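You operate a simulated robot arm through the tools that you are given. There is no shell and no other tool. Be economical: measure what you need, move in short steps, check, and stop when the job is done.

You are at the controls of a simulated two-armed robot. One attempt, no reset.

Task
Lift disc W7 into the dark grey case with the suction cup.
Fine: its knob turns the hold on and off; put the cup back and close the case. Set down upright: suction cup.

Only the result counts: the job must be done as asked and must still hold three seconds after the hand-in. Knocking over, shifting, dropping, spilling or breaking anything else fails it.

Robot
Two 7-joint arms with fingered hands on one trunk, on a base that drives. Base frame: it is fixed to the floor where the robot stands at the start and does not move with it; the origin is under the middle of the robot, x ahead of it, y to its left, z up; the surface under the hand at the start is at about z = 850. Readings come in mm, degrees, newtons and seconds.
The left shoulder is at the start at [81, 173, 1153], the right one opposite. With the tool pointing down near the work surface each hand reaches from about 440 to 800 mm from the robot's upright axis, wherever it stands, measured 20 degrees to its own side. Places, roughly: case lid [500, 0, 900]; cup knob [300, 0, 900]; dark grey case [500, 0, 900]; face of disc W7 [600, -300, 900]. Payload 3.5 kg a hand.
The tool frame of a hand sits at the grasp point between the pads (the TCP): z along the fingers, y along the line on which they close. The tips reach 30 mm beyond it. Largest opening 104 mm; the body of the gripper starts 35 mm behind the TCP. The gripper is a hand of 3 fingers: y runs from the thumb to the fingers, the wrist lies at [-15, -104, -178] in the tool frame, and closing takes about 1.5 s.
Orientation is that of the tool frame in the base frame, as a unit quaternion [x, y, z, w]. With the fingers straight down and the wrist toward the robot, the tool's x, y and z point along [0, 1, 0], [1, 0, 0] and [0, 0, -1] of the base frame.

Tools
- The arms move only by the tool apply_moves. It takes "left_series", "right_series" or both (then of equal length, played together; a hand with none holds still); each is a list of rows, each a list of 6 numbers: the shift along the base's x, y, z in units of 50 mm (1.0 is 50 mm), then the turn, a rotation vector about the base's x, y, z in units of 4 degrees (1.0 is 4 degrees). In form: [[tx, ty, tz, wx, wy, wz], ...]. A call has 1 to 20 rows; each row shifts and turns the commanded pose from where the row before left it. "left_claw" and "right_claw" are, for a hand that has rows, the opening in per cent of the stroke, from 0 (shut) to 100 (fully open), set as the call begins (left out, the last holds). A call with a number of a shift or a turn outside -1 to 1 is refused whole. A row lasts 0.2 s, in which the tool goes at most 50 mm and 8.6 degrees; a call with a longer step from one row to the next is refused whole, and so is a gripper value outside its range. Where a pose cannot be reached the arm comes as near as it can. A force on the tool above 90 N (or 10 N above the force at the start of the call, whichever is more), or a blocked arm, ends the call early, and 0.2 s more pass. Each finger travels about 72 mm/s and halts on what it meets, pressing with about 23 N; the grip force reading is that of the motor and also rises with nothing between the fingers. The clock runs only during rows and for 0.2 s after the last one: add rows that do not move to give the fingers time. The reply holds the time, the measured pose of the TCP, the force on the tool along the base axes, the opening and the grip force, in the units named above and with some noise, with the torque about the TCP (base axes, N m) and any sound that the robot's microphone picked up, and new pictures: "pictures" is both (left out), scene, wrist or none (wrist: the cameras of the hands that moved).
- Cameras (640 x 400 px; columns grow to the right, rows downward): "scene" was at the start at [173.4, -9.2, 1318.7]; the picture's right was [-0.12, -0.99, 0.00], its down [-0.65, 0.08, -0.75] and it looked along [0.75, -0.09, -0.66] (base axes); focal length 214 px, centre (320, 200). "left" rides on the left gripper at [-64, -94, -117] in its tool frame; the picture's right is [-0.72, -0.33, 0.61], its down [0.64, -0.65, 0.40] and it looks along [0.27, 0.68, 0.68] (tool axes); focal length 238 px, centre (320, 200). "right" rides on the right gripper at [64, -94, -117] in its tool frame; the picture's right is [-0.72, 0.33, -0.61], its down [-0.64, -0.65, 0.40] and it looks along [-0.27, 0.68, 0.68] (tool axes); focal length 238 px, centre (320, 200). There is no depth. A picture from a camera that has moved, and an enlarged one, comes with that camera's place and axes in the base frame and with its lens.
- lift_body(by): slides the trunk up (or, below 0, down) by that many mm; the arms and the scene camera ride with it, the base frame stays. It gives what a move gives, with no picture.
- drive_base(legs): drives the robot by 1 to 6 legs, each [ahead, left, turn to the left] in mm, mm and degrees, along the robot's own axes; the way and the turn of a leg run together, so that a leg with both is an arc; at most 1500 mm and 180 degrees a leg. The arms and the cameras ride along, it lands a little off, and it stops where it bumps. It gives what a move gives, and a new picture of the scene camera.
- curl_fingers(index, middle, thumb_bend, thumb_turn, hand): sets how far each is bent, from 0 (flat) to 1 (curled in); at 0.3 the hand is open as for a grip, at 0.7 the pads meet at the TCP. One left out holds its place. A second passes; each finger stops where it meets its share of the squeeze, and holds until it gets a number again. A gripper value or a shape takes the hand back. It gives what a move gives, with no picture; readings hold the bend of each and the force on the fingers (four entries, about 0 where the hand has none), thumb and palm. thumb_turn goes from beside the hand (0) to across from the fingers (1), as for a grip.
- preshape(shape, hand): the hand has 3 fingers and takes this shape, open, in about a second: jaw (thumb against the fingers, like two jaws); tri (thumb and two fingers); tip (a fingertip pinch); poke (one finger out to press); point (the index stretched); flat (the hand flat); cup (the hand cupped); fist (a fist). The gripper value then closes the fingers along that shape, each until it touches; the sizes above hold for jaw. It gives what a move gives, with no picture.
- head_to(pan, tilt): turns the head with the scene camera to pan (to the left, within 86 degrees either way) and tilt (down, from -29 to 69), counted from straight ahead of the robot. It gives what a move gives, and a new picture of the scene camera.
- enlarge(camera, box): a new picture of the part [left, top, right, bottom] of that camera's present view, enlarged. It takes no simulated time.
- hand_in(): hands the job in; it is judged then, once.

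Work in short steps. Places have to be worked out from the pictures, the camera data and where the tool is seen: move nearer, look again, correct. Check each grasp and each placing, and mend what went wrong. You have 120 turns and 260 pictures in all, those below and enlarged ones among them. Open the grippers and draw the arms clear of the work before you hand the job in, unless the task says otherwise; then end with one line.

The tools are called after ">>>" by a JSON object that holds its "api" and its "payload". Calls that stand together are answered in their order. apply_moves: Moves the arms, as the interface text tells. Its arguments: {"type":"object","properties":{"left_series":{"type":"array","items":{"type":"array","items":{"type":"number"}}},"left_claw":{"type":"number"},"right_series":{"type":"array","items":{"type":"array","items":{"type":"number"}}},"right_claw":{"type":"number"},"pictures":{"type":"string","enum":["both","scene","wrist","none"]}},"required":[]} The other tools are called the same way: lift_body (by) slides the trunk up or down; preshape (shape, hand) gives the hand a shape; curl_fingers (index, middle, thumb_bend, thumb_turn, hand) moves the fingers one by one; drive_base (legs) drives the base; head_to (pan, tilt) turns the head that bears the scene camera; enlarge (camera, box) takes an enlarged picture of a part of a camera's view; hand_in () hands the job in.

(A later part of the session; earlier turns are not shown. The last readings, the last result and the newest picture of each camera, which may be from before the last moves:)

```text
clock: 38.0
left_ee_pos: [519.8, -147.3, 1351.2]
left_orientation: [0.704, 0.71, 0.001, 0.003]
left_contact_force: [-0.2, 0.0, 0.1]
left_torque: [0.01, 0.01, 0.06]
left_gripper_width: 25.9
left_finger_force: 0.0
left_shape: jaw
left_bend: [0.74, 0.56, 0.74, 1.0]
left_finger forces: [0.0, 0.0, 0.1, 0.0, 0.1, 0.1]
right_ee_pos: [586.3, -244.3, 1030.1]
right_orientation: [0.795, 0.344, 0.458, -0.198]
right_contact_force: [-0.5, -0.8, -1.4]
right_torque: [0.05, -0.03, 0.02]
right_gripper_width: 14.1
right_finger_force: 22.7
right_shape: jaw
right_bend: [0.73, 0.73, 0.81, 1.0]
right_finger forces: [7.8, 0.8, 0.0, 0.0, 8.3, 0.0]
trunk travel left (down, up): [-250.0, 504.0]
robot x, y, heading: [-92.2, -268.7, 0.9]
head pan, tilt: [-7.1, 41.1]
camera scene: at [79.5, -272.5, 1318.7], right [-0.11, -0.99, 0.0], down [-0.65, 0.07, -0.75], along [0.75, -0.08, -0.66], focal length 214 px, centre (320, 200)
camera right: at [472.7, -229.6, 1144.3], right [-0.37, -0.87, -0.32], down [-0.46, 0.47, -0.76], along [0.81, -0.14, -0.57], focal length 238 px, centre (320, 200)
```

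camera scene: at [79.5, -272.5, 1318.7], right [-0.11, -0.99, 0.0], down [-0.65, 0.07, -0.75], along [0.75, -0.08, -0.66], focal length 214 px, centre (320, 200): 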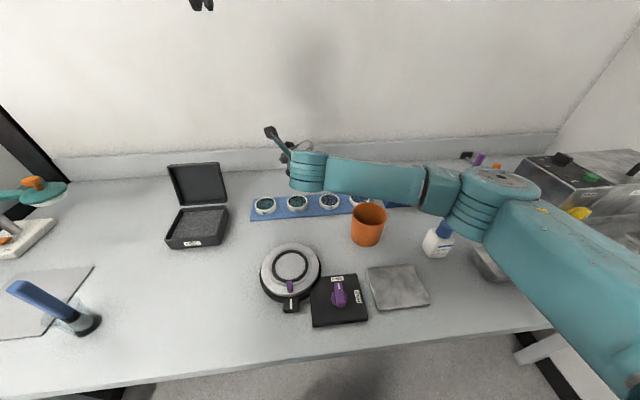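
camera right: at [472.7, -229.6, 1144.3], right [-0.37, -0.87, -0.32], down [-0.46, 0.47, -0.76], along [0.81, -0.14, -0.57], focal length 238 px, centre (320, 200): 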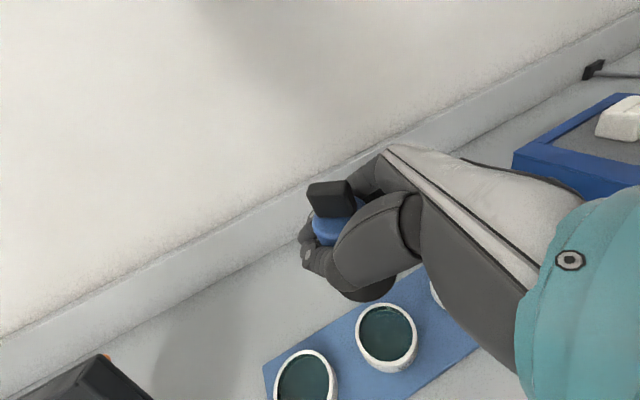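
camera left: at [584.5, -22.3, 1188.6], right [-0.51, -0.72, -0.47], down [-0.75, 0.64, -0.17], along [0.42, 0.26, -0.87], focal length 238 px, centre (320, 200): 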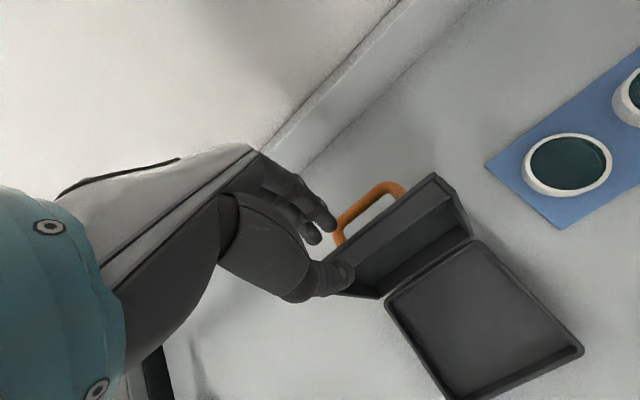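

I realise turning the knob ON is easier in the air at a comfortable place, with the right hand pointing left again. I'll bring the cup in front at z≈1000 with the yaw undone.

>>> {"api": "apply_moves", "payload": {"right_series": [[-0.284, -0.01, -0.05, 0, 0, 1], [-0.284, -0.01, -0.05, 0, 0, 1], [-0.284, -0.01, -0.05, 0, 0, 1], [-0.284, -0.01, -0.05, 0, 0, 1], [-0.284, -0.01, -0.05, 0, 0, 1], [-0.284, -0.01, -0.05, 0, 0, 1], [-0.284, -0.01, -0.05, 0, 0, 1], [-0.284, -0.01, -0.05, 0, 0, 1], [-0.284, -0.01, -0.05, 0, 0, 1], [-0.284, -0.01, -0.05, 0, 0, 1], [-0.284, -0.01, -0.05, 0, 0, 1]]}}

```text
clock: 40.4
left_ee_pos: [518.9, -149.0, 1349.4]
left_orientation: [0.704, 0.71, 0.003, 0.002]
left_contact_force: [-0.7, 0.0, -0.5]
left_torque: [0.0, 0.0, 0.04]
left_gripper_width: 25.8
left_finger_force: 0.1
left_shape: jaw
left_bend: [0.74, 0.56, 0.74, 1.0]
left_finger forces: [0.0, 0.1, 0.0, 0.0, 0.0, 0.0]
right_ee_pos: [430.0, -248.5, 1000.2]
right_orientation: [0.608, 0.616, 0.351, -0.356]
right_contact_force: [0.7, 0.3, -1.9]
right_torque: [0.04, 0.0, -0.02]
right_gripper_width: 14.2
right_finger_force: 22.7
right_shape: jaw
right_bend: [0.73, 0.73, 0.81, 1.0]
right_finger forces: [7.3, 0.8, 0.0, 0.0, 7.8, 0.1]
trunk travel left (down, up): [-250.0, 504.0]
robot x, y, heading: [-92.1, -265.2, 0.7]
head pan, tilt: [-7.1, 41.1]
camera scene: at [79.2, -273.2, 1318.7], right [-0.11, -0.99, 0.0], down [-0.65, 0.07, -0.75], along [0.75, -0.08, -0.66], focal length 214 px, centre (320, 200)
camera right: at [338.0, -319.2, 1113.3], right [0.34, -0.89, -0.32], down [-0.65, 0.02, -0.76], along [0.68, 0.46, -0.57], focal length 238 px, centre (320, 200)
```

scene: 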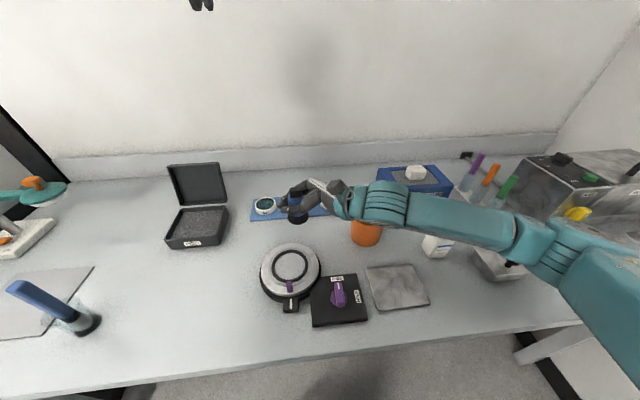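
right: 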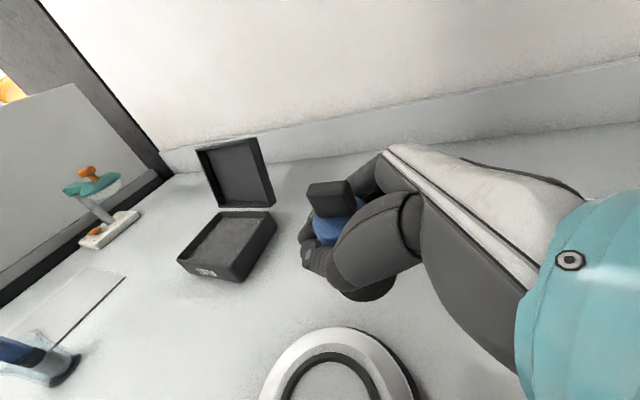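

The cup is held in front with the knob at about [431,-263], z≈1023–1045. I'll give the left hand a fingertip-pinch shape and bring it above the knob.

>>> {"api": "preshape", "payload": {"hand": "left", "shape": "tip"}}

>>> {"api": "apply_moves", "payload": {"left_series": [[-0.293, -0.38, -0.767, 0, 0, 0], [-0.293, -0.38, -0.767, 0, 0, 0], [-0.293, -0.38, -0.767, 0, 0, 0], [-0.293, -0.38, -0.767, 0, 0, 0], [-0.293, -0.38, -0.767, 0, 0, 0], [-0.293, -0.38, -0.767, 0, 0, 0]]}}

```text
clock: 41.2
left_ee_pos: [519.9, -147.8, 1351.2]
left_orientation: [0.704, 0.71, 0.002, 0.003]
left_contact_force: [-0.7, 0.5, 0.5]
left_torque: [0.01, 0.0, -0.04]
left_gripper_width: 103.7
left_finger_force: 0.1
left_shape: tip
left_bend: [0.3, 0.98, 0.3, 0.98]
left_finger forces: [0.0, 0.0, 0.0, 0.1, 0.0, 0.0]
right_ee_pos: [431.1, -248.3, 999.3]
right_orientation: [0.609, 0.616, 0.352, -0.355]
right_contact_force: [-0.8, 0.4, -1.8]
right_torque: [-0.01, 0.01, -0.02]
right_gripper_width: 14.3
right_finger_force: 23.0
right_shape: jaw
right_bend: [0.73, 0.73, 0.81, 1.0]
right_finger forces: [7.3, 0.9, 0.0, 0.0, 7.9, 0.0]
trunk travel left (down, up): [-250.0, 504.0]
robot x, y, heading: [-98.0, -262.4, 0.8]
head pan, tilt: [-7.1, 41.1]
```

```text
clock: 42.6
left_ee_pos: [551.2, -277.2, 1233.5]
left_orientation: [0.708, 0.706, -0.004, 0.006]
left_contact_force: [1.1, 1.1, -0.2]
left_torque: [-0.07, 0.04, -0.04]
left_gripper_width: 103.5
left_finger_force: 0.0
left_shape: tip
left_bend: [0.3, 0.98, 0.3, 0.97]
left_finger forces: [0.1, 0.0, 0.0, 0.0, 0.0, 0.0]
left hand out of reach, approached as far as the arm can: row 1, 2, 3, 4, 5, 6
right_ee_pos: [430.3, -249.7, 998.9]
right_orientation: [0.609, 0.616, 0.352, -0.356]
right_contact_force: [-0.3, 0.1, -2.1]
right_torque: [0.02, 0.01, -0.01]
right_gripper_width: 13.9
right_finger_force: 23.1
right_shape: jaw
right_bend: [0.73, 0.73, 0.81, 1.0]
right_finger forces: [7.3, 1.0, 0.0, 0.0, 7.9, 0.0]
trunk travel left (down, up): [-250.0, 504.0]
robot x, y, heading: [-96.9, -267.1, 0.7]
head pan, tilt: [-7.1, 41.1]
camera scene: at [79.2, -273.4, 1318.7], right [-0.11, -0.99, 0.0], down [-0.65, 0.07, -0.75], along [0.75, -0.08, -0.66], focal length 214 px, centre (320, 200)
camera left: at [458.3, -338.5, 1349.7], right [-0.33, -0.73, -0.61], down [-0.65, 0.64, -0.41], along [0.69, 0.26, -0.68], focal length 238 px, centre (320, 200)
```

scene: 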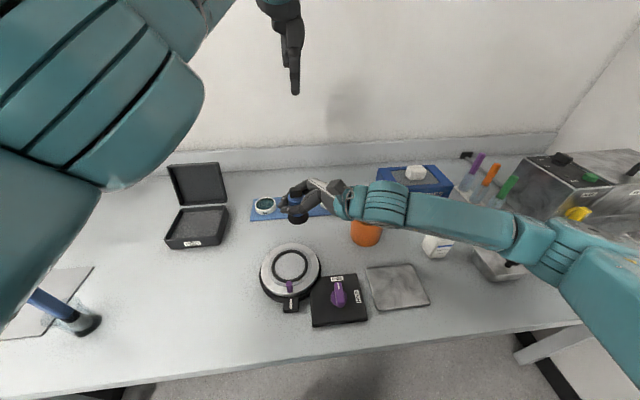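
left: 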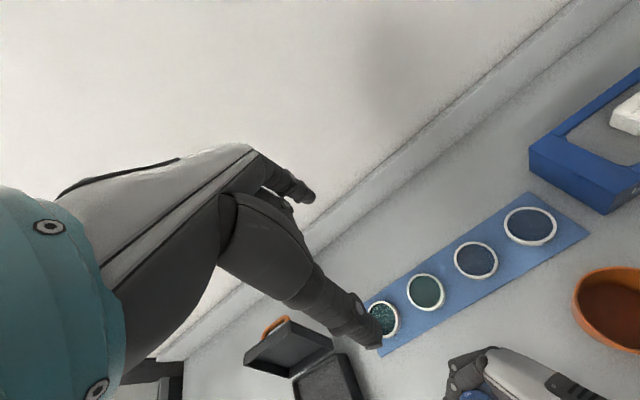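

The left arm's command had drifted beyond reach. I'll move it inward step by step until it tracks again.

>>> {"api": "apply_moves", "payload": {"left_series": [[-0.8, 0, -0.2, 0, 0, 0], [-0.8, 0, -0.2, 0, 0, 0], [-0.8, 0, -0.2, 0, 0, 0]], "pictures": "none"}}

```text
clock: 43.5
left_ee_pos: [540.1, -275.5, 1257.3]
left_orientation: [0.704, 0.71, 0.002, 0.002]
left_contact_force: [-0.6, 0.6, -0.4]
left_torque: [0.0, -0.01, -0.04]
left_gripper_width: 103.4
left_finger_force: 0.1
left_shape: tip
left_bend: [0.3, 0.98, 0.3, 0.97]
left_finger forces: [0.1, 0.0, 0.0, 0.0, 0.0, 0.0]
left hand out of reach, approached as far as the arm can: row 1, 2, 3
right_ee_pos: [430.1, -249.0, 999.8]
right_orientation: [0.608, 0.616, 0.352, -0.356]
right_contact_force: [-0.5, -0.3, -2.1]
right_torque: [0.0, 0.02, 0.0]
right_gripper_width: 14.0
right_finger_force: 22.6
right_shape: jaw
right_bend: [0.73, 0.73, 0.81, 1.0]
right_finger forces: [7.3, 0.8, 0.0, 0.0, 7.9, 0.1]
trunk travel left (down, up): [-250.0, 504.0]
robot x, y, heading: [-91.0, -265.8, 0.5]
head pan, tilt: [-7.1, 41.1]
```

Still out of reach, so the command is likely too high; I'll lower it step by step.

>>> {"api": "apply_moves", "payload": {"left_series": [[-0.3, 0, -0.6, 0, 0, 0], [-0.3, 0, -0.6, 0, 0, 0], [-0.3, 0, -0.6, 0, 0, 0]], "pictures": "none"}}

```text
clock: 44.2
left_ee_pos: [568.1, -275.2, 1204.9]
left_orientation: [0.704, 0.71, 0.002, 0.002]
left_contact_force: [0.3, -0.3, -0.5]
left_torque: [-0.01, -0.01, 0.01]
left_gripper_width: 103.7
left_finger_force: 0.0
left_shape: tip
left_bend: [0.3, 0.98, 0.3, 0.97]
left_finger forces: [0.0, 0.1, 0.0, 0.1, 0.1, 0.0]
left hand out of reach, approached as far as the arm can: row 1, 2, 3
right_ee_pos: [429.6, -248.4, 999.1]
right_orientation: [0.609, 0.616, 0.351, -0.356]
right_contact_force: [-1.3, 0.6, -1.2]
right_torque: [0.04, 0.01, 0.0]
right_gripper_width: 14.0
right_finger_force: 23.1
right_shape: jaw
right_bend: [0.73, 0.73, 0.81, 1.0]
right_finger forces: [7.4, 0.9, 0.1, 0.0, 7.9, 0.1]
trunk travel left (down, up): [-250.0, 504.0]
robot x, y, heading: [-93.5, -265.5, 0.7]
head pan, tilt: [-7.1, 41.1]
```

By tallying the commands, the left target is actually very near the body at about [33,-198,849], and the arm looks locked at full stretch. I'll command it to a comfortable point up-left at about [300,0,1100] to free it.

>>> {"api": "apply_moves", "payload": {"left_series": [[0.593, 0.44, 0.558, 0, 0, 0], [0.593, 0.44, 0.558, 0, 0, 0], [0.593, 0.44, 0.558, 0, 0, 0], [0.593, 0.44, 0.558, 0, 0, 0], [0.593, 0.44, 0.558, 0, 0, 0], [0.593, 0.44, 0.558, 0, 0, 0], [0.593, 0.44, 0.558, 0, 0, 0], [0.593, 0.44, 0.558, 0, 0, 0], [0.593, 0.44, 0.558, 0, 0, 0], [0, 0, 0, 0, 0, 0], [0, 0, 0, 0, 0, 0]], "pictures": "scene"}}

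```text
clock: 46.6
left_ee_pos: [578.0, -130.8, 1277.1]
left_orientation: [0.703, 0.711, 0.002, 0.002]
left_contact_force: [-0.9, -0.5, -0.1]
left_torque: [0.01, 0.0, 0.0]
left_gripper_width: 103.8
left_finger_force: 0.1
left_shape: tip
left_bend: [0.3, 0.98, 0.3, 0.98]
left_finger forces: [0.1, 0.1, 0.0, 0.0, 0.0, 0.0]
left hand out of reach, approached as far as the arm can: row 1, 2, 3, 4, 5, 6, 7, 8, 9
right_ee_pos: [431.3, -247.9, 1000.9]
right_orientation: [0.608, 0.617, 0.35, -0.356]
right_contact_force: [0.1, 0.0, -1.4]
right_torque: [0.01, 0.04, 0.05]
right_gripper_width: 14.0
right_finger_force: 22.7
right_shape: jaw
right_bend: [0.73, 0.73, 0.81, 1.0]
right_finger forces: [7.2, 0.9, 0.0, 0.0, 7.8, 0.0]
trunk travel left (down, up): [-250.0, 504.0]
robot x, y, heading: [-95.0, -267.7, 0.8]
head pan, tilt: [-7.1, 41.1]
camera scene: at [79.3, -272.8, 1318.7], right [-0.11, -0.99, 0.0], down [-0.65, 0.07, -0.75], along [0.75, -0.08, -0.66], focal length 214 px, centre (320, 200)
```

scene: 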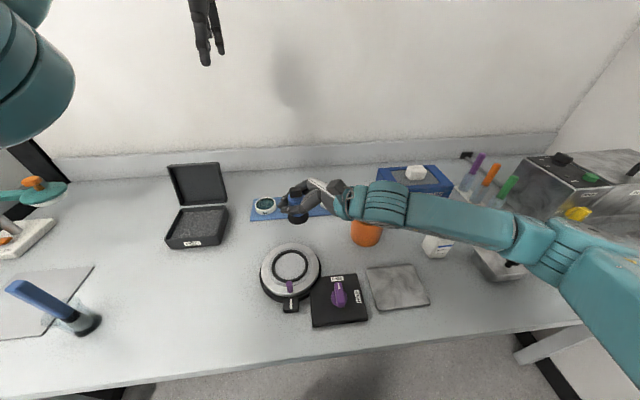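

The left arm is straight out (wrist 576 mm from the shoulder) and only slides tangentially. I'll try a purely radial inward pull toward the shoulder to bend the elbow.

>>> {"api": "apply_moves", "payload": {"left_series": [[-0.8, 0.085, -0.495, 0, 0, 0], [-0.8, 0.085, -0.495, 0, 0, 0], [-0.8, 0.085, -0.495, 0, 0, 0], [-0.8, 0.085, -0.495, 0, 0, 0]], "pictures": "none"}}

```text
clock: 47.6
left_ee_pos: [578.0, -132.0, 1277.9]
left_orientation: [0.704, 0.71, 0.002, 0.002]
left_contact_force: [0.8, 0.1, 0.0]
left_torque: [-0.01, 0.0, 0.03]
left_gripper_width: 103.7
left_finger_force: 0.0
left_shape: tip
left_bend: [0.3, 0.98, 0.3, 0.98]
left_finger forces: [0.0, 0.0, 0.0, 0.0, 0.0, 0.0]
left hand out of reach, approached as far as the arm can: row 1, 2, 3, 4
right_ee_pos: [429.8, -248.5, 1000.2]
right_orientation: [0.608, 0.616, 0.352, -0.355]
right_contact_force: [-0.6, 0.6, -1.7]
right_torque: [-0.05, 0.0, 0.01]
right_gripper_width: 14.2
right_finger_force: 23.0
right_shape: jaw
right_bend: [0.73, 0.73, 0.81, 1.0]
right_finger forces: [7.3, 0.8, 0.0, 0.1, 7.8, 0.1]
trunk travel left (down, up): [-250.0, 504.0]
robot x, y, heading: [-93.4, -266.2, 0.9]
head pan, tilt: [-7.1, 41.1]
```

No motion, so a wrist joint limit may be holding it. I'll relax the wrist by tilting the left fingers forward (−y rotation) and see whether it frees up.

>>> {"api": "apply_moves", "payload": {"left_series": [[0, 0, 0, 0, -1, 0], [0, 0, 0, 0, -1, 0], [0, 0, 0, 0, -1, 0], [0, 0, 0, 0, -1, 0], [0, 0, 0, 0, -1, 0], [0, 0, 0, 0, -1, 0], [0, 0, 0, 0, -1, 0], [0, 0, 0, 0, -1, 0]], "pictures": "none"}}

>>> {"api": "apply_moves", "payload": {"left_series": [[-0.4, 0.1, -0.4, 0, 0, 0], [-0.4, 0.1, -0.4, 0, 0, 0], [-0.4, 0.1, -0.4, 0, 0, 0]], "pictures": "scene"}}

```text
clock: 49.5
left_ee_pos: [668.3, -152.1, 1330.5]
left_orientation: [0.676, 0.682, 0.196, 0.199]
left_contact_force: [-0.2, -0.4, -0.8]
left_torque: [-0.01, -0.02, -0.01]
left_gripper_width: 103.6
left_finger_force: 0.0
left_shape: tip
left_bend: [0.3, 0.98, 0.3, 0.98]
left_finger forces: [0.1, 0.0, 0.1, 0.0, 0.0, 0.0]
left hand out of reach, approached as far as the arm can: row 1, 2, 3, 4, 5, 6, 7, 8
right_ee_pos: [430.5, -249.3, 999.1]
right_orientation: [0.609, 0.616, 0.351, -0.356]
right_contact_force: [0.0, 0.0, -2.0]
right_torque: [0.01, 0.02, -0.01]
right_gripper_width: 14.2
right_finger_force: 22.6
right_shape: jaw
right_bend: [0.73, 0.73, 0.81, 1.0]
right_finger forces: [7.2, 0.9, 0.0, 0.1, 7.6, 0.0]
trunk travel left (down, up): [-250.0, 504.0]
robot x, y, heading: [-96.2, -266.3, 0.8]
head pan, tilt: [-7.1, 41.1]
```

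```text
clock: 50.2
left_ee_pos: [608.4, -130.5, 1270.0]
left_orientation: [0.674, 0.684, 0.195, 0.2]
left_contact_force: [-0.6, 1.5, -0.5]
left_torque: [-0.05, -0.03, -0.05]
left_gripper_width: 104.0
left_finger_force: 0.1
left_shape: tip
left_bend: [0.3, 0.98, 0.3, 0.97]
left_finger forces: [0.0, 0.0, 0.1, 0.1, 0.1, 0.1]
left hand out of reach, approached as far as the arm can: row 1
right_ee_pos: [430.5, -246.7, 999.2]
right_orientation: [0.609, 0.617, 0.35, -0.355]
right_contact_force: [-0.5, 0.1, -2.0]
right_torque: [0.03, 0.03, 0.01]
right_gripper_width: 13.9
right_finger_force: 23.5
right_shape: jaw
right_bend: [0.73, 0.73, 0.81, 1.0]
right_finger forces: [7.3, 1.0, 0.0, 0.0, 7.6, 0.0]
trunk travel left (down, up): [-250.0, 504.0]
robot x, y, heading: [-94.9, -263.7, 0.8]
head pan, tilt: [-7.1, 41.1]
camera scene: at [79.5, -270.4, 1318.7], right [-0.11, -0.99, 0.0], down [-0.65, 0.07, -0.75], along [0.75, -0.09, -0.66], focal length 214 px, centre (320, 200)
```

scene: 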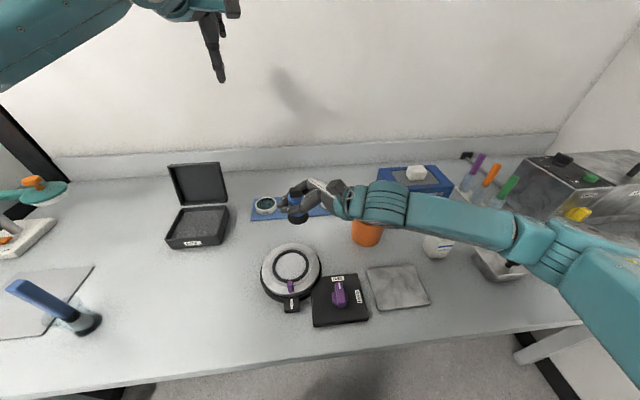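

It's free now. I'll move inward and down first, then straighten the hand.

>>> {"api": "apply_moves", "payload": {"left_series": [[-0.5, 0, -0.5, 0, 0, 0], [-0.5, 0, -0.5, 0, 0, 0], [-0.5, 0, -0.5, 0, 0, 0], [-0.5, 0, -0.3, 0, 0, 0], [-0.5, 0, -0.2, 0, 1, 0], [-0.5, 0, 0, 0, 1, 0], [-0.3, 0, 0, 0, 1, 0], [0, 0, 0, 0, 1, 0], [0, 0, 0, 0, 1, 0], [0, 0, 0, 0, 1, 0], [0, 0, 0, 0, 1, 0], [0, 0, 0, 0, 1, 0]]}}

```text
clock: 52.9
left_ee_pos: [442.7, -138.3, 1168.6]
left_orientation: [0.704, 0.71, 0.001, 0.002]
left_contact_force: [-0.1, -0.2, 0.1]
left_torque: [0.02, -0.01, 0.04]
left_gripper_width: 104.0
left_finger_force: 0.0
left_shape: tip
left_bend: [0.3, 0.98, 0.3, 0.97]
left_finger forces: [0.0, 0.1, 0.1, 0.1, 0.0, 0.0]
right_ee_pos: [430.8, -248.4, 998.6]
right_orientation: [0.608, 0.616, 0.352, -0.356]
right_contact_force: [0.4, 0.6, -1.9]
right_torque: [0.05, 0.0, -0.01]
right_gripper_width: 14.0
right_finger_force: 22.7
right_shape: jaw
right_bend: [0.73, 0.73, 0.81, 1.0]
right_finger forces: [6.9, 1.0, 0.0, 0.0, 7.6, 0.0]
trunk travel left (down, up): [-250.0, 504.0]
robot x, y, heading: [-97.3, -265.5, 0.6]
head pan, tilt: [-7.1, 41.1]
camera scene: at [79.3, -273.0, 1318.7], right [-0.11, -0.99, 0.0], down [-0.65, 0.07, -0.75], along [0.75, -0.08, -0.66], focal length 214 px, centre (320, 200)
camera left: at [349.5, -201.6, 1283.4], right [-0.32, -0.72, -0.61], down [-0.66, 0.63, -0.41], along [0.68, 0.27, -0.68], focal length 238 px, centre (320, 200)
```

scene: 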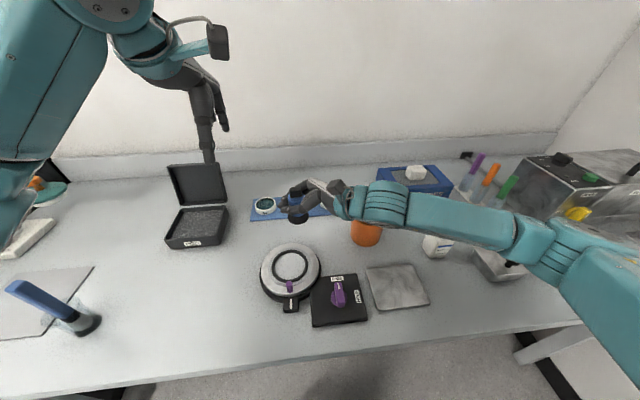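
left: 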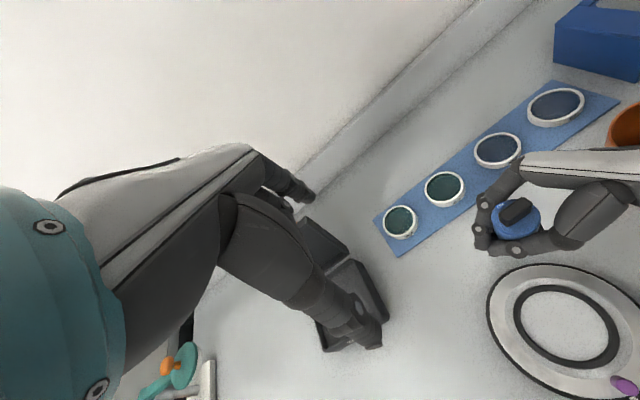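

The left hand tracks again, and the knob is at about [429,-263,1044]. A closer look at the knob orientation.

>>> {"api": "enlarge", "payload": {"camera": "left", "box": [470, 170, 570, 260]}}

```text
4.44 times, centred on (520, 215) of left
camera zoom: at [349.5, -201.6, 1283.4], right [-0.32, -0.72, -0.61], down [-0.66, 0.63, -0.41], along [0.68, 0.27, -0.68], focal length 1059 px, centre (-569, 133)
```

zoom: 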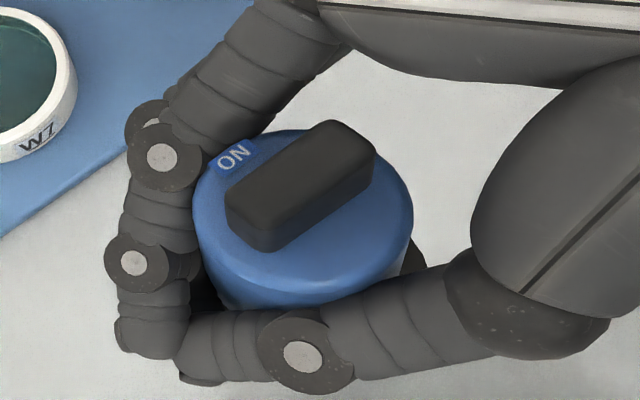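

The bar lies along y to within about 7°, with ON on the +x side, which suits the left hand's default orientation. I'll narrow the pinch to about 30% and move to 55 mm above the knob.

>>> {"api": "apply_moves", "payload": {"left_series": [[-0.07, -0.625, -0.34, 0, 0, 0], [-0.07, -0.625, -0.34, 0, 0, 0], [-0.07, -0.625, -0.34, 0, 0, 0], [-0.07, -0.625, -0.34, 0, 0, 0]], "left_claw": 30}}

>>> {"api": "enlarge", "payload": {"camera": "left", "box": [220, 150, 470, 350]}}

>>> {"api": "enlarge", "payload": {"camera": "scene", "box": [240, 110, 380, 240]}}

>>> {"api": "enlarge", "payload": {"camera": "right", "box": [220, 100, 420, 300]}}

```text
clock: 53.9
left_ee_pos: [429.8, -265.3, 1102.7]
left_orientation: [0.704, 0.711, 0.002, 0.003]
left_contact_force: [-0.2, -0.4, 0.6]
left_torque: [0.02, 0.01, -0.01]
left_gripper_width: 32.1
left_finger_force: 0.0
left_shape: tip
left_bend: [0.73, 0.98, 0.74, 1.0]
left_finger forces: [0.0, 0.0, 0.0, 0.0, 0.0, 0.0]
right_ee_pos: [430.7, -249.7, 999.5]
right_orientation: [0.609, 0.616, 0.352, -0.355]
right_contact_force: [-0.1, 0.3, -0.6]
right_torque: [0.01, 0.01, 0.0]
right_gripper_width: 13.9
right_finger_force: 23.0
right_shape: jaw
right_bend: [0.73, 0.73, 0.81, 1.0]
right_finger forces: [7.0, 0.8, 0.0, 0.0, 7.6, 0.1]
trunk travel left (down, up): [-250.0, 504.0]
robot x, y, heading: [-92.4, -266.3, 0.7]
head pan, tilt: [-7.1, 41.1]
camera scene: at [79.3, -273.6, 1318.7], right [-0.11, -0.99, 0.0], down [-0.65, 0.07, -0.75], along [0.75, -0.08, -0.66], focal length 214 px, centre (320, 200)
camera left: at [336.1, -329.4, 1217.4], right [-0.32, -0.72, -0.61], down [-0.66, 0.63, -0.41], along [0.69, 0.27, -0.67], focal length 238 px, centre (320, 200)
```

scene: 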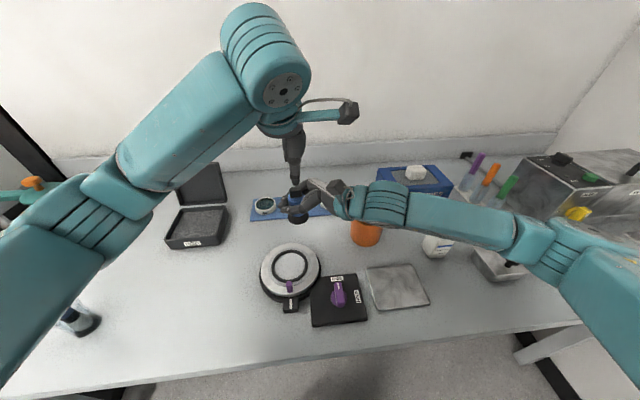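
left: 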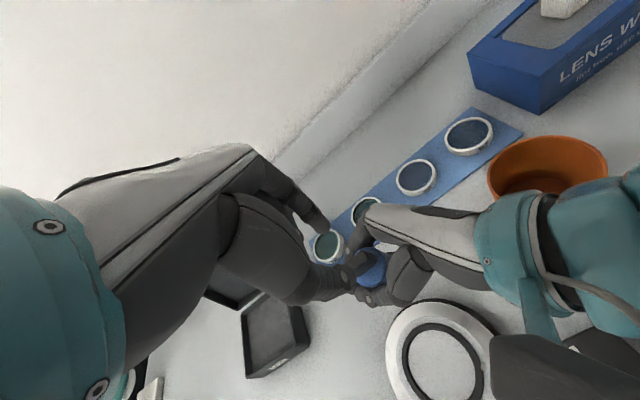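

```text
2.00 times, centred on (345, 250) of left
camera zoom: at [336.1, -329.4, 1217.4], right [-0.32, -0.72, -0.61], down [-0.66, 0.63, -0.41], along [0.69, 0.27, -0.67], focal length 477 px, centre (270, 100)
```

zoom: 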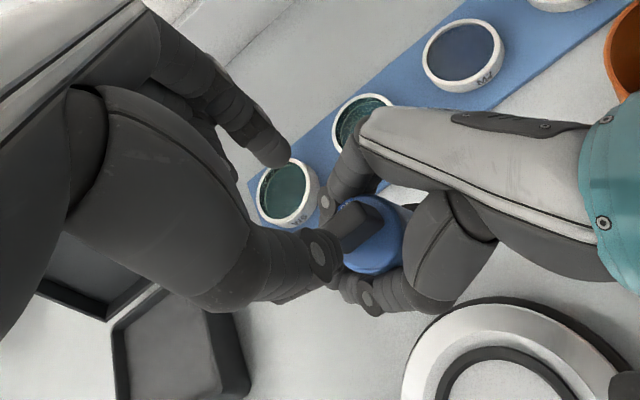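

```text
3.08 times, centred on (310, 175) of scene
camera zoom: at [79.3, -273.6, 1318.7], right [-0.11, -0.99, 0.0], down [-0.65, 0.07, -0.75], along [0.75, -0.08, -0.66], focal length 660 px, centre (351, 277)
```

zoom: 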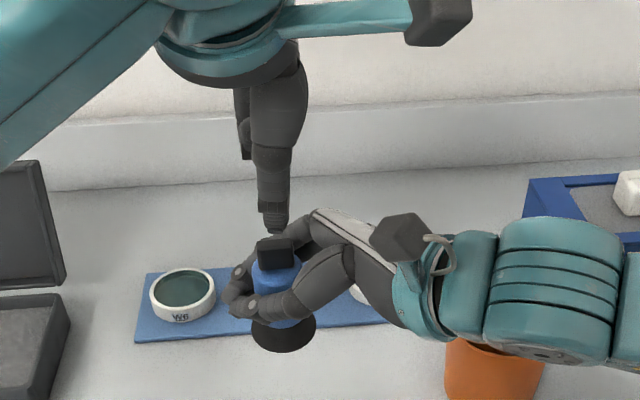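

```text
2.00 times, centred on (320, 200) of right
camera zoom: at [338.3, -319.5, 1113.3], right [0.34, -0.89, -0.32], down [-0.65, 0.02, -0.76], along [0.68, 0.46, -0.57], focal length 477 px, centre (320, 200)
```

zoom: 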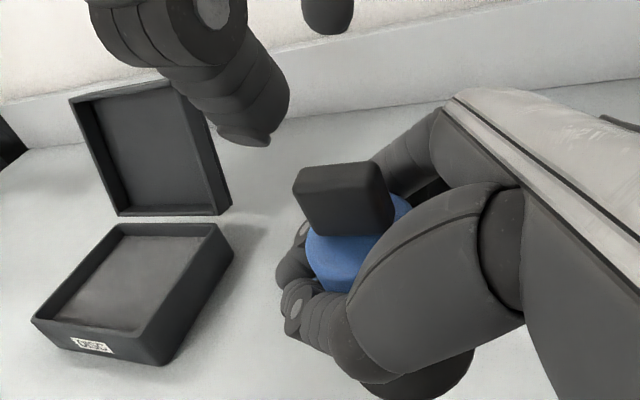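

Triangulating, the thumb and index tips are at x≈403/455, z≈1075, straddling the knob centre with TCP 28 mm above the tips. I'll descend 47 mm so the tips end just above the body top.

>>> {"api": "apply_moves", "payload": {"left_series": [[0, 0, -0.32, 0, 0, 0], [0, 0, -0.32, 0, 0, 0], [0, 0, -0.3, 0, 0, 0]], "pictures": "none"}}

>>> {"api": "enlarge", "payload": {"camera": "scene", "box": [260, 150, 340, 230]}}

>>> {"api": "enlarge", "payload": {"camera": "right", "box": [220, 100, 420, 300]}}

```text
clock: 54.6
left_ee_pos: [431.1, -262.9, 1055.4]
left_orientation: [0.704, 0.71, 0.002, 0.004]
left_contact_force: [-0.2, 1.1, 5.9]
left_torque: [0.01, -0.14, 0.04]
left_gripper_width: 31.8
left_finger_force: 0.1
left_shape: tip
left_bend: [0.74, 0.98, 0.74, 1.0]
left_finger forces: [0.0, 0.1, 0.0, 0.1, 0.0, 0.1]
right_ee_pos: [430.1, -249.6, 998.9]
right_orientation: [0.61, 0.617, 0.349, -0.356]
right_contact_force: [0.1, -0.5, -7.7]
right_torque: [0.14, 0.19, 0.0]
right_gripper_width: 13.8
right_finger_force: 22.7
right_shape: jaw
right_bend: [0.73, 0.73, 0.81, 1.0]
right_finger forces: [5.6, 0.9, 0.0, 0.0, 7.5, 0.0]
trunk travel left (down, up): [-250.0, 504.0]
robot x, y, heading: [-95.5, -259.0, 0.5]
head pan, tilt: [-7.1, 41.1]
```

```text
5.00 times, centred on (300, 190) of scene
camera zoom: at [79.4, -273.1, 1318.7], right [-0.11, -0.99, 0.0], down [-0.65, 0.07, -0.75], along [0.75, -0.08, -0.66], focal length 1072 px, centre (420, 250)
```

zoom: 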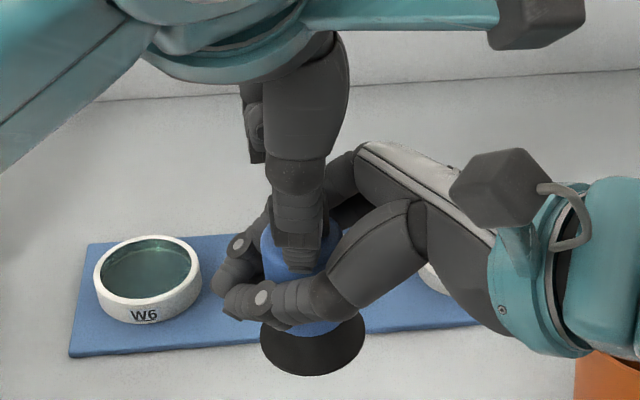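

```text
2.00 times, centred on (320, 200) of right
camera zoom: at [338.7, -319.1, 1112.1], right [0.34, -0.89, -0.31], down [-0.66, 0.02, -0.75], along [0.68, 0.46, -0.58], focal length 477 px, centre (320, 200)
```

zoom: 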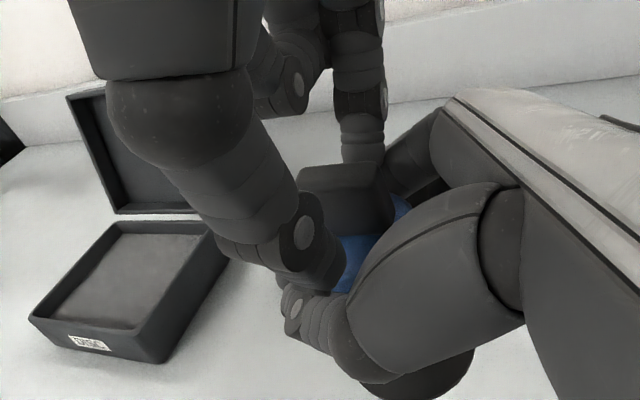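

There's a light 6 N contact; I'll raise 4 mm and close the pinch.

>>> {"api": "apply_moves", "payload": {"left_series": [[0, 0, 0.09, 0, 0, 0]], "pictures": "none"}}

>>> {"api": "apply_moves", "payload": {"left_series": [[0, 0, 0, 0, 0, 0], [0, 0, 0, 0, 0, 0], [0, 0, 0, 0, 0, 0], [0, 0, 0, 0, 0, 0], [0, 0, 0, 0, 0, 0]], "left_claw": 0, "pictures": "none"}}

>>> {"api": "enlarge", "payload": {"camera": "scene", "box": [260, 150, 340, 230]}}

>>> {"api": "enlarge", "payload": {"camera": "right", "box": [220, 100, 420, 300]}}

```text
clock: 55.0
left_ee_pos: [429.8, -262.5, 1058.6]
left_orientation: [0.704, 0.71, 0.001, 0.001]
left_contact_force: [-0.7, 0.3, 1.8]
left_torque: [0.01, -0.02, 0.01]
left_gripper_width: 31.5
left_finger_force: 0.0
left_shape: tip
left_bend: [0.73, 0.98, 0.74, 1.0]
left_finger forces: [0.0, 0.0, 0.0, 0.1, 0.0, 0.0]
right_ee_pos: [429.9, -248.1, 1000.7]
right_orientation: [0.608, 0.617, 0.351, -0.356]
right_contact_force: [0.4, -0.7, -3.8]
right_torque: [0.09, 0.02, 0.02]
right_gripper_width: 13.9
right_finger_force: 22.6
right_shape: jaw
right_bend: [0.73, 0.73, 0.81, 1.0]
right_finger forces: [5.8, 0.9, 0.0, 0.1, 7.7, 0.0]
trunk travel left (down, up): [-250.0, 504.0]
robot x, y, heading: [-93.5, -265.3, 1.1]
head pan, tilt: [-7.1, 41.1]
```

```text
clock: 56.2
left_ee_pos: [429.6, -262.1, 1058.0]
left_orientation: [0.704, 0.711, 0.002, 0.003]
left_contact_force: [-7.4, 1.3, 0.4]
left_torque: [0.0, 0.15, 0.01]
left_gripper_width: 11.5
left_finger_force: 22.7
left_shape: tip
left_bend: [0.74, 1.0, 0.71, 1.0]
left_finger forces: [16.2, 0.1, 0.0, 0.0, 22.3, 0.0]
right_ee_pos: [430.3, -248.2, 998.8]
right_orientation: [0.609, 0.616, 0.351, -0.355]
right_contact_force: [6.4, -0.2, 0.0]
right_torque: [0.04, 0.19, 0.05]
right_gripper_width: 14.0
right_finger_force: 22.4
right_shape: jaw
right_bend: [0.73, 0.73, 0.81, 1.0]
right_finger forces: [12.2, 0.2, 0.0, 0.0, 6.3, 0.0]
trunk travel left (down, up): [-250.0, 504.0]
robot x, y, heading: [-94.5, -266.1, 0.7]
head pan, tilt: [-7.1, 41.1]
```

```text
5.00 times, centred on (300, 190) of scene
camera zoom: at [79.3, -273.0, 1318.7], right [-0.11, -0.99, 0.0], down [-0.65, 0.07, -0.75], along [0.75, -0.08, -0.66], focal length 1072 px, centre (420, 250)
```

zoom: 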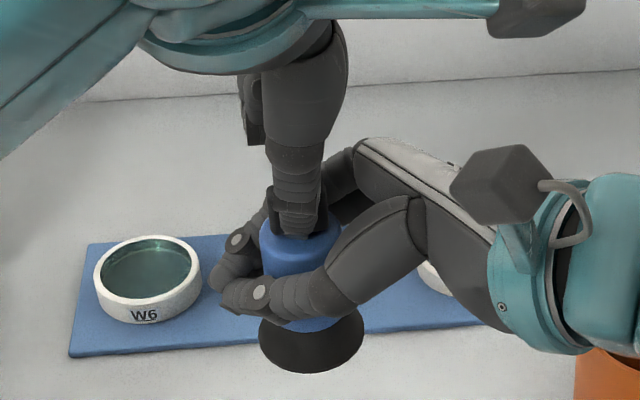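

```text
2.00 times, centred on (320, 200) of right
camera zoom: at [338.4, -319.2, 1113.6], right [0.34, -0.89, -0.32], down [-0.65, 0.02, -0.76], along [0.68, 0.46, -0.57], focal length 477 px, centre (320, 200)
```

zoom: 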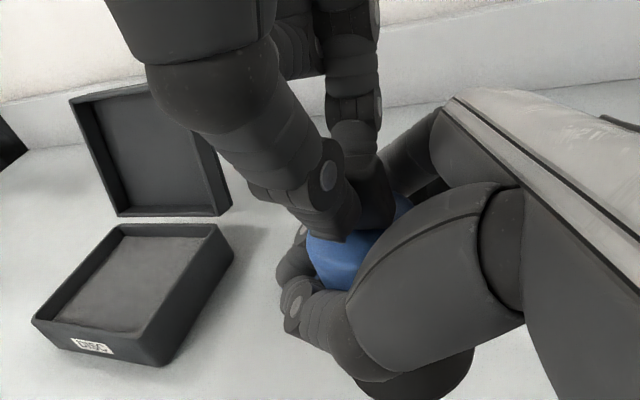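

The knob is pinched (11.5 mm). I'll try a small clockwise turn and read the torque.

>>> {"api": "apply_moves", "payload": {"left_series": [[0, 0, 0, 0, 0, -1], [0, 0, 0, 0, 0, -1], [0, 0, 0, 0, 0, -1], [0, 0, 0, 0, 0, -1]], "pictures": "none"}}

>>> {"api": "enlarge", "payload": {"camera": "scene", "box": [260, 150, 340, 230]}}

>>> {"api": "enlarge", "payload": {"camera": "right", "box": [220, 100, 420, 300]}}

```text
clock: 57.2
left_ee_pos: [428.5, -262.1, 1059.5]
left_orientation: [0.796, 0.605, 0.001, 0.002]
left_contact_force: [-2.8, 1.7, -2.0]
left_torque: [0.05, 0.03, 0.06]
left_gripper_width: 11.3
left_finger_force: 23.5
left_shape: tip
left_bend: [0.74, 1.0, 0.71, 1.0]
left_finger forces: [18.3, 0.0, 0.0, 0.0, 21.1, 0.1]
right_ee_pos: [429.5, -248.1, 999.4]
right_orientation: [0.608, 0.617, 0.35, -0.356]
right_contact_force: [2.6, -1.8, 2.1]
right_torque: [0.01, 0.11, -0.07]
right_gripper_width: 13.7
right_finger_force: 22.6
right_shape: jaw
right_bend: [0.73, 0.73, 0.81, 1.0]
right_finger forces: [6.8, 0.0, 0.0, 0.0, 4.7, 0.0]
trunk travel left (down, up): [-250.0, 504.0]
robot x, y, heading: [-95.0, -263.7, 0.7]
head pan, tilt: [-7.1, 41.1]
```

```text
5.00 times, centred on (300, 190) of scene
camera zoom: at [79.3, -272.9, 1318.7], right [-0.11, -0.99, 0.0], down [-0.65, 0.07, -0.75], along [0.75, -0.08, -0.66], focal length 1072 px, centre (420, 250)
```

zoom: 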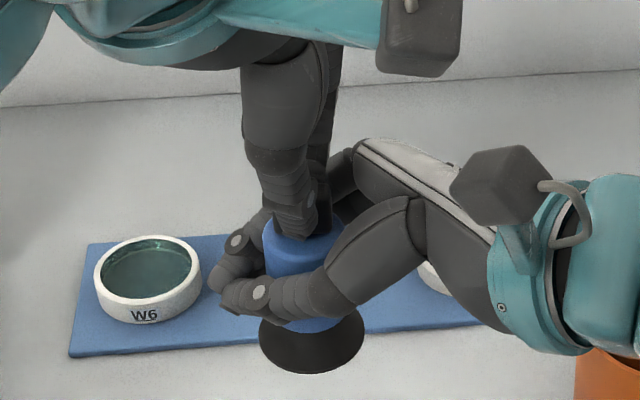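

```text
2.00 times, centred on (320, 200) of right
camera zoom: at [338.2, -319.0, 1113.5], right [0.34, -0.89, -0.32], down [-0.65, 0.02, -0.76], along [0.68, 0.46, -0.57], focal length 477 px, centre (320, 200)
```

zoom: 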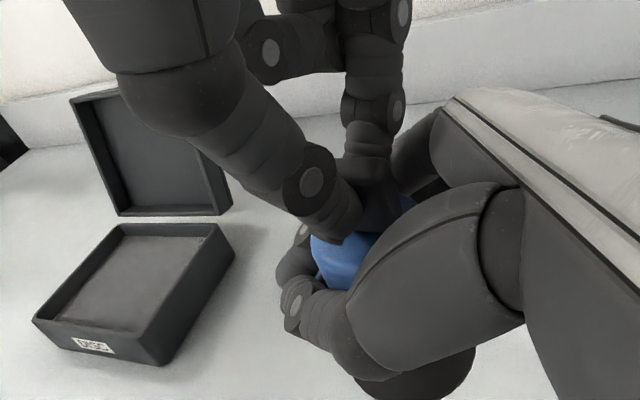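

Low resisting torque, so the knob is probably turning. I'll continue clockwise.

>>> {"api": "apply_moves", "payload": {"left_series": [[0, 0, 0, 0, 0, -1], [0, 0, 0, 0, 0, -1], [0, 0, 0, 0, 0, -1], [0, 0, 0, 0, 0, -1], [0, 0, 0, 0, 0, -1], [0, 0, 0, 0, 0, -1], [0, 0, 0, 0, 0, -1], [0, 0, 0, 0, 0, -1], [0, 0, 0, 0, 0, -1]], "pictures": "none"}}

>>> {"api": "enlarge", "payload": {"camera": "scene", "box": [260, 150, 340, 230]}}

>>> {"api": "enlarge", "payload": {"camera": "right", "box": [220, 100, 420, 300]}}

```text
clock: 59.2
left_ee_pos: [429.1, -263.0, 1058.7]
left_orientation: [0.944, 0.329, -0.001, 0.004]
left_contact_force: [1.4, -1.3, 0.4]
left_torque: [-0.09, -0.08, 0.05]
left_gripper_width: 11.4
left_finger_force: 23.2
left_shape: tip
left_bend: [0.73, 1.0, 0.71, 1.0]
left_finger forces: [21.0, 0.0, 0.0, 0.0, 19.3, 0.0]
right_ee_pos: [430.3, -248.0, 1000.1]
right_orientation: [0.608, 0.616, 0.35, -0.357]
right_contact_force: [-0.3, 1.2, 1.2]
right_torque: [-0.01, 0.0, -0.02]
right_gripper_width: 12.5
right_finger_force: 23.3
right_shape: jaw
right_bend: [0.73, 0.73, 0.81, 1.0]
right_finger forces: [0.3, 0.0, 0.0, 0.1, 1.9, 0.0]
trunk travel left (down, up): [-250.0, 504.0]
robot x, y, heading: [-94.2, -263.7, 0.7]
head pan, tilt: [-7.1, 41.1]
```

```text
5.00 times, centred on (300, 190) of scene
camera zoom: at [79.3, -273.0, 1318.7], right [-0.11, -0.99, 0.0], down [-0.65, 0.07, -0.75], along [0.75, -0.08, -0.66], focal length 1072 px, centre (420, 250)
```

zoom: 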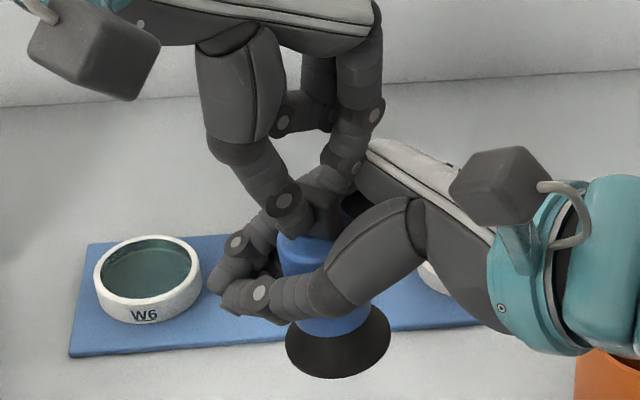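

```text
2.00 times, centred on (320, 200) of right
camera zoom: at [338.2, -318.9, 1113.3], right [0.34, -0.89, -0.32], down [-0.65, 0.02, -0.76], along [0.68, 0.46, -0.57], focal length 477 px, centre (320, 200)
```

zoom: 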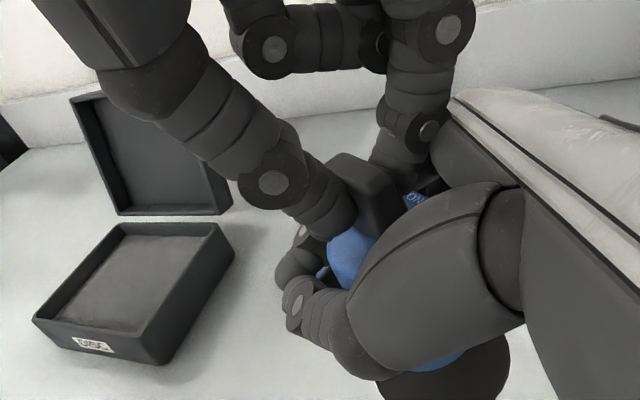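

The right grip has loosened and the body is moving with the knob. I'll stop and inspect from the left camera.

>>> {"api": "enlarge", "payload": {"camera": "left", "box": [220, 130, 520, 380]}}

>>> {"api": "enlarge", "payload": {"camera": "right", "box": [300, 150, 400, 250]}}

>>> {"api": "enlarge", "payload": {"camera": "scene", "box": [280, 170, 330, 230]}}

```text
1.60 times, centred on (370, 255) of left
camera zoom: at [320.9, -227.4, 1172.9], right [-0.76, -0.2, -0.61], down [0.1, 0.91, -0.41], along [0.64, -0.37, -0.67], focal length 381 px, centre (240, 112)
```

zoom: 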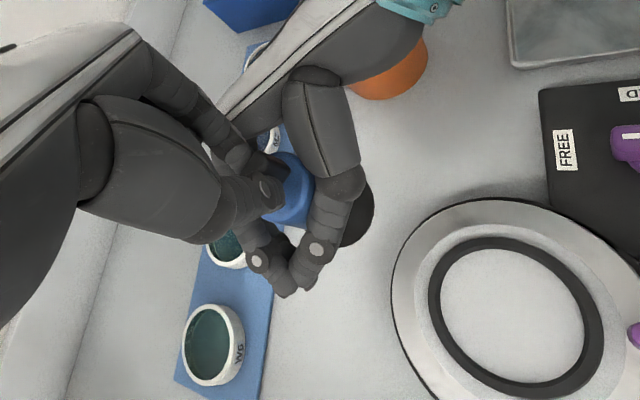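

```text
4.00 times, centred on (350, 200) of right
camera zoom: at [338.2, -318.9, 1113.3], right [0.34, -0.89, -0.32], down [-0.65, 0.02, -0.76], along [0.68, 0.46, -0.57], focal length 953 px, centre (200, 200)
```

zoom: 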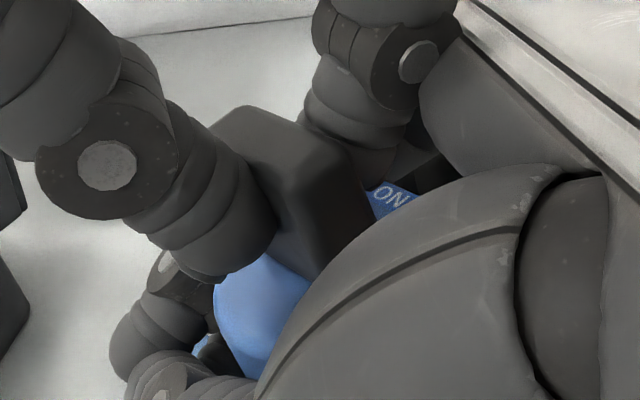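

```text
6.67 times, centred on (305, 200) of scene
camera zoom: at [79.3, -273.0, 1318.7], right [-0.11, -0.99, 0.0], down [-0.65, 0.07, -0.75], along [0.75, -0.08, -0.66], focal length 1430 px, centre (420, 200)
```

zoom: 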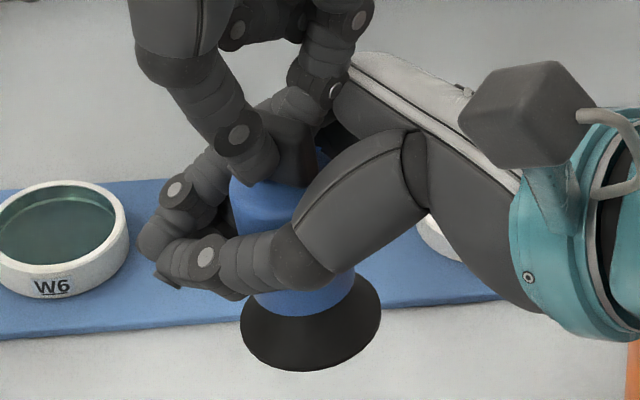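

ON is still perpendicular to the bar, so the whole body rotated with the knob and clockwise is apparently blocked. I'll rotate back counter-clockwise to the start and watch the ON label.

>>> {"api": "apply_moves", "payload": {"left_series": [[0, 0, 0, 0, 0, 1], [0, 0, 0, 0, 0, 1], [0, 0, 0, 0, 0, 1], [0, 0, 0, 0, 0, 1], [0, 0, 0, 0, 0, 1], [0, 0, 0, 0, 0, 1], [0, 0, 0, 0, 0, 1]], "pictures": "none"}}

>>> {"api": "enlarge", "payload": {"camera": "scene", "box": [280, 170, 330, 230]}}

>>> {"api": "enlarge", "payload": {"camera": "right", "box": [280, 130, 400, 250]}}

```text
clock: 60.9
left_ee_pos: [428.0, -262.7, 1060.9]
left_orientation: [0.836, 0.549, 0.001, 0.003]
left_contact_force: [-1.0, -2.3, -0.7]
left_torque: [-0.07, 0.02, -0.02]
left_gripper_width: 11.2
left_finger_force: 23.4
left_shape: tip
left_bend: [0.73, 1.0, 0.71, 1.0]
left_finger forces: [19.6, 0.0, 0.1, 0.1, 20.0, 0.0]
right_ee_pos: [430.4, -248.8, 1000.0]
right_orientation: [0.609, 0.616, 0.352, -0.356]
right_contact_force: [1.2, 2.1, 0.6]
right_torque: [-0.07, 0.04, 0.03]
right_gripper_width: 12.4
right_finger_force: 23.4
right_shape: jaw
right_bend: [0.73, 0.73, 0.81, 1.0]
right_finger forces: [2.0, 0.0, 0.0, 0.0, 1.4, 0.0]
trunk travel left (down, up): [-250.0, 504.0]
robot x, y, heading: [-101.2, -263.3, 0.7]
head pan, tilt: [-7.1, 41.1]
```

```text
6.67 times, centred on (305, 200) of scene
camera zoom: at [79.3, -273.1, 1318.7], right [-0.11, -0.99, 0.0], down [-0.65, 0.07, -0.75], along [0.75, -0.08, -0.66], focal length 1430 px, centre (420, 200)
```

zoom: 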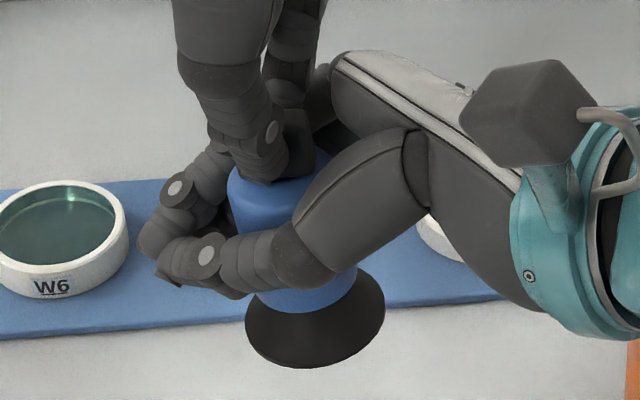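

```text
3.33 times, centred on (340, 190) of right
camera zoom: at [338.3, -319.2, 1113.6], right [0.34, -0.89, -0.32], down [-0.65, 0.02, -0.76], along [0.68, 0.46, -0.57], focal length 794 px, centre (253, 233)
```

zoom: 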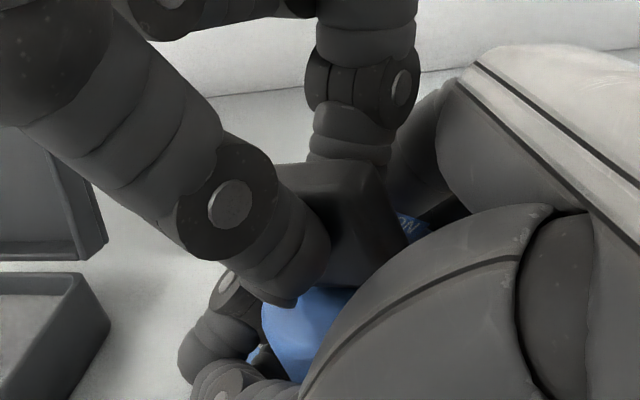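

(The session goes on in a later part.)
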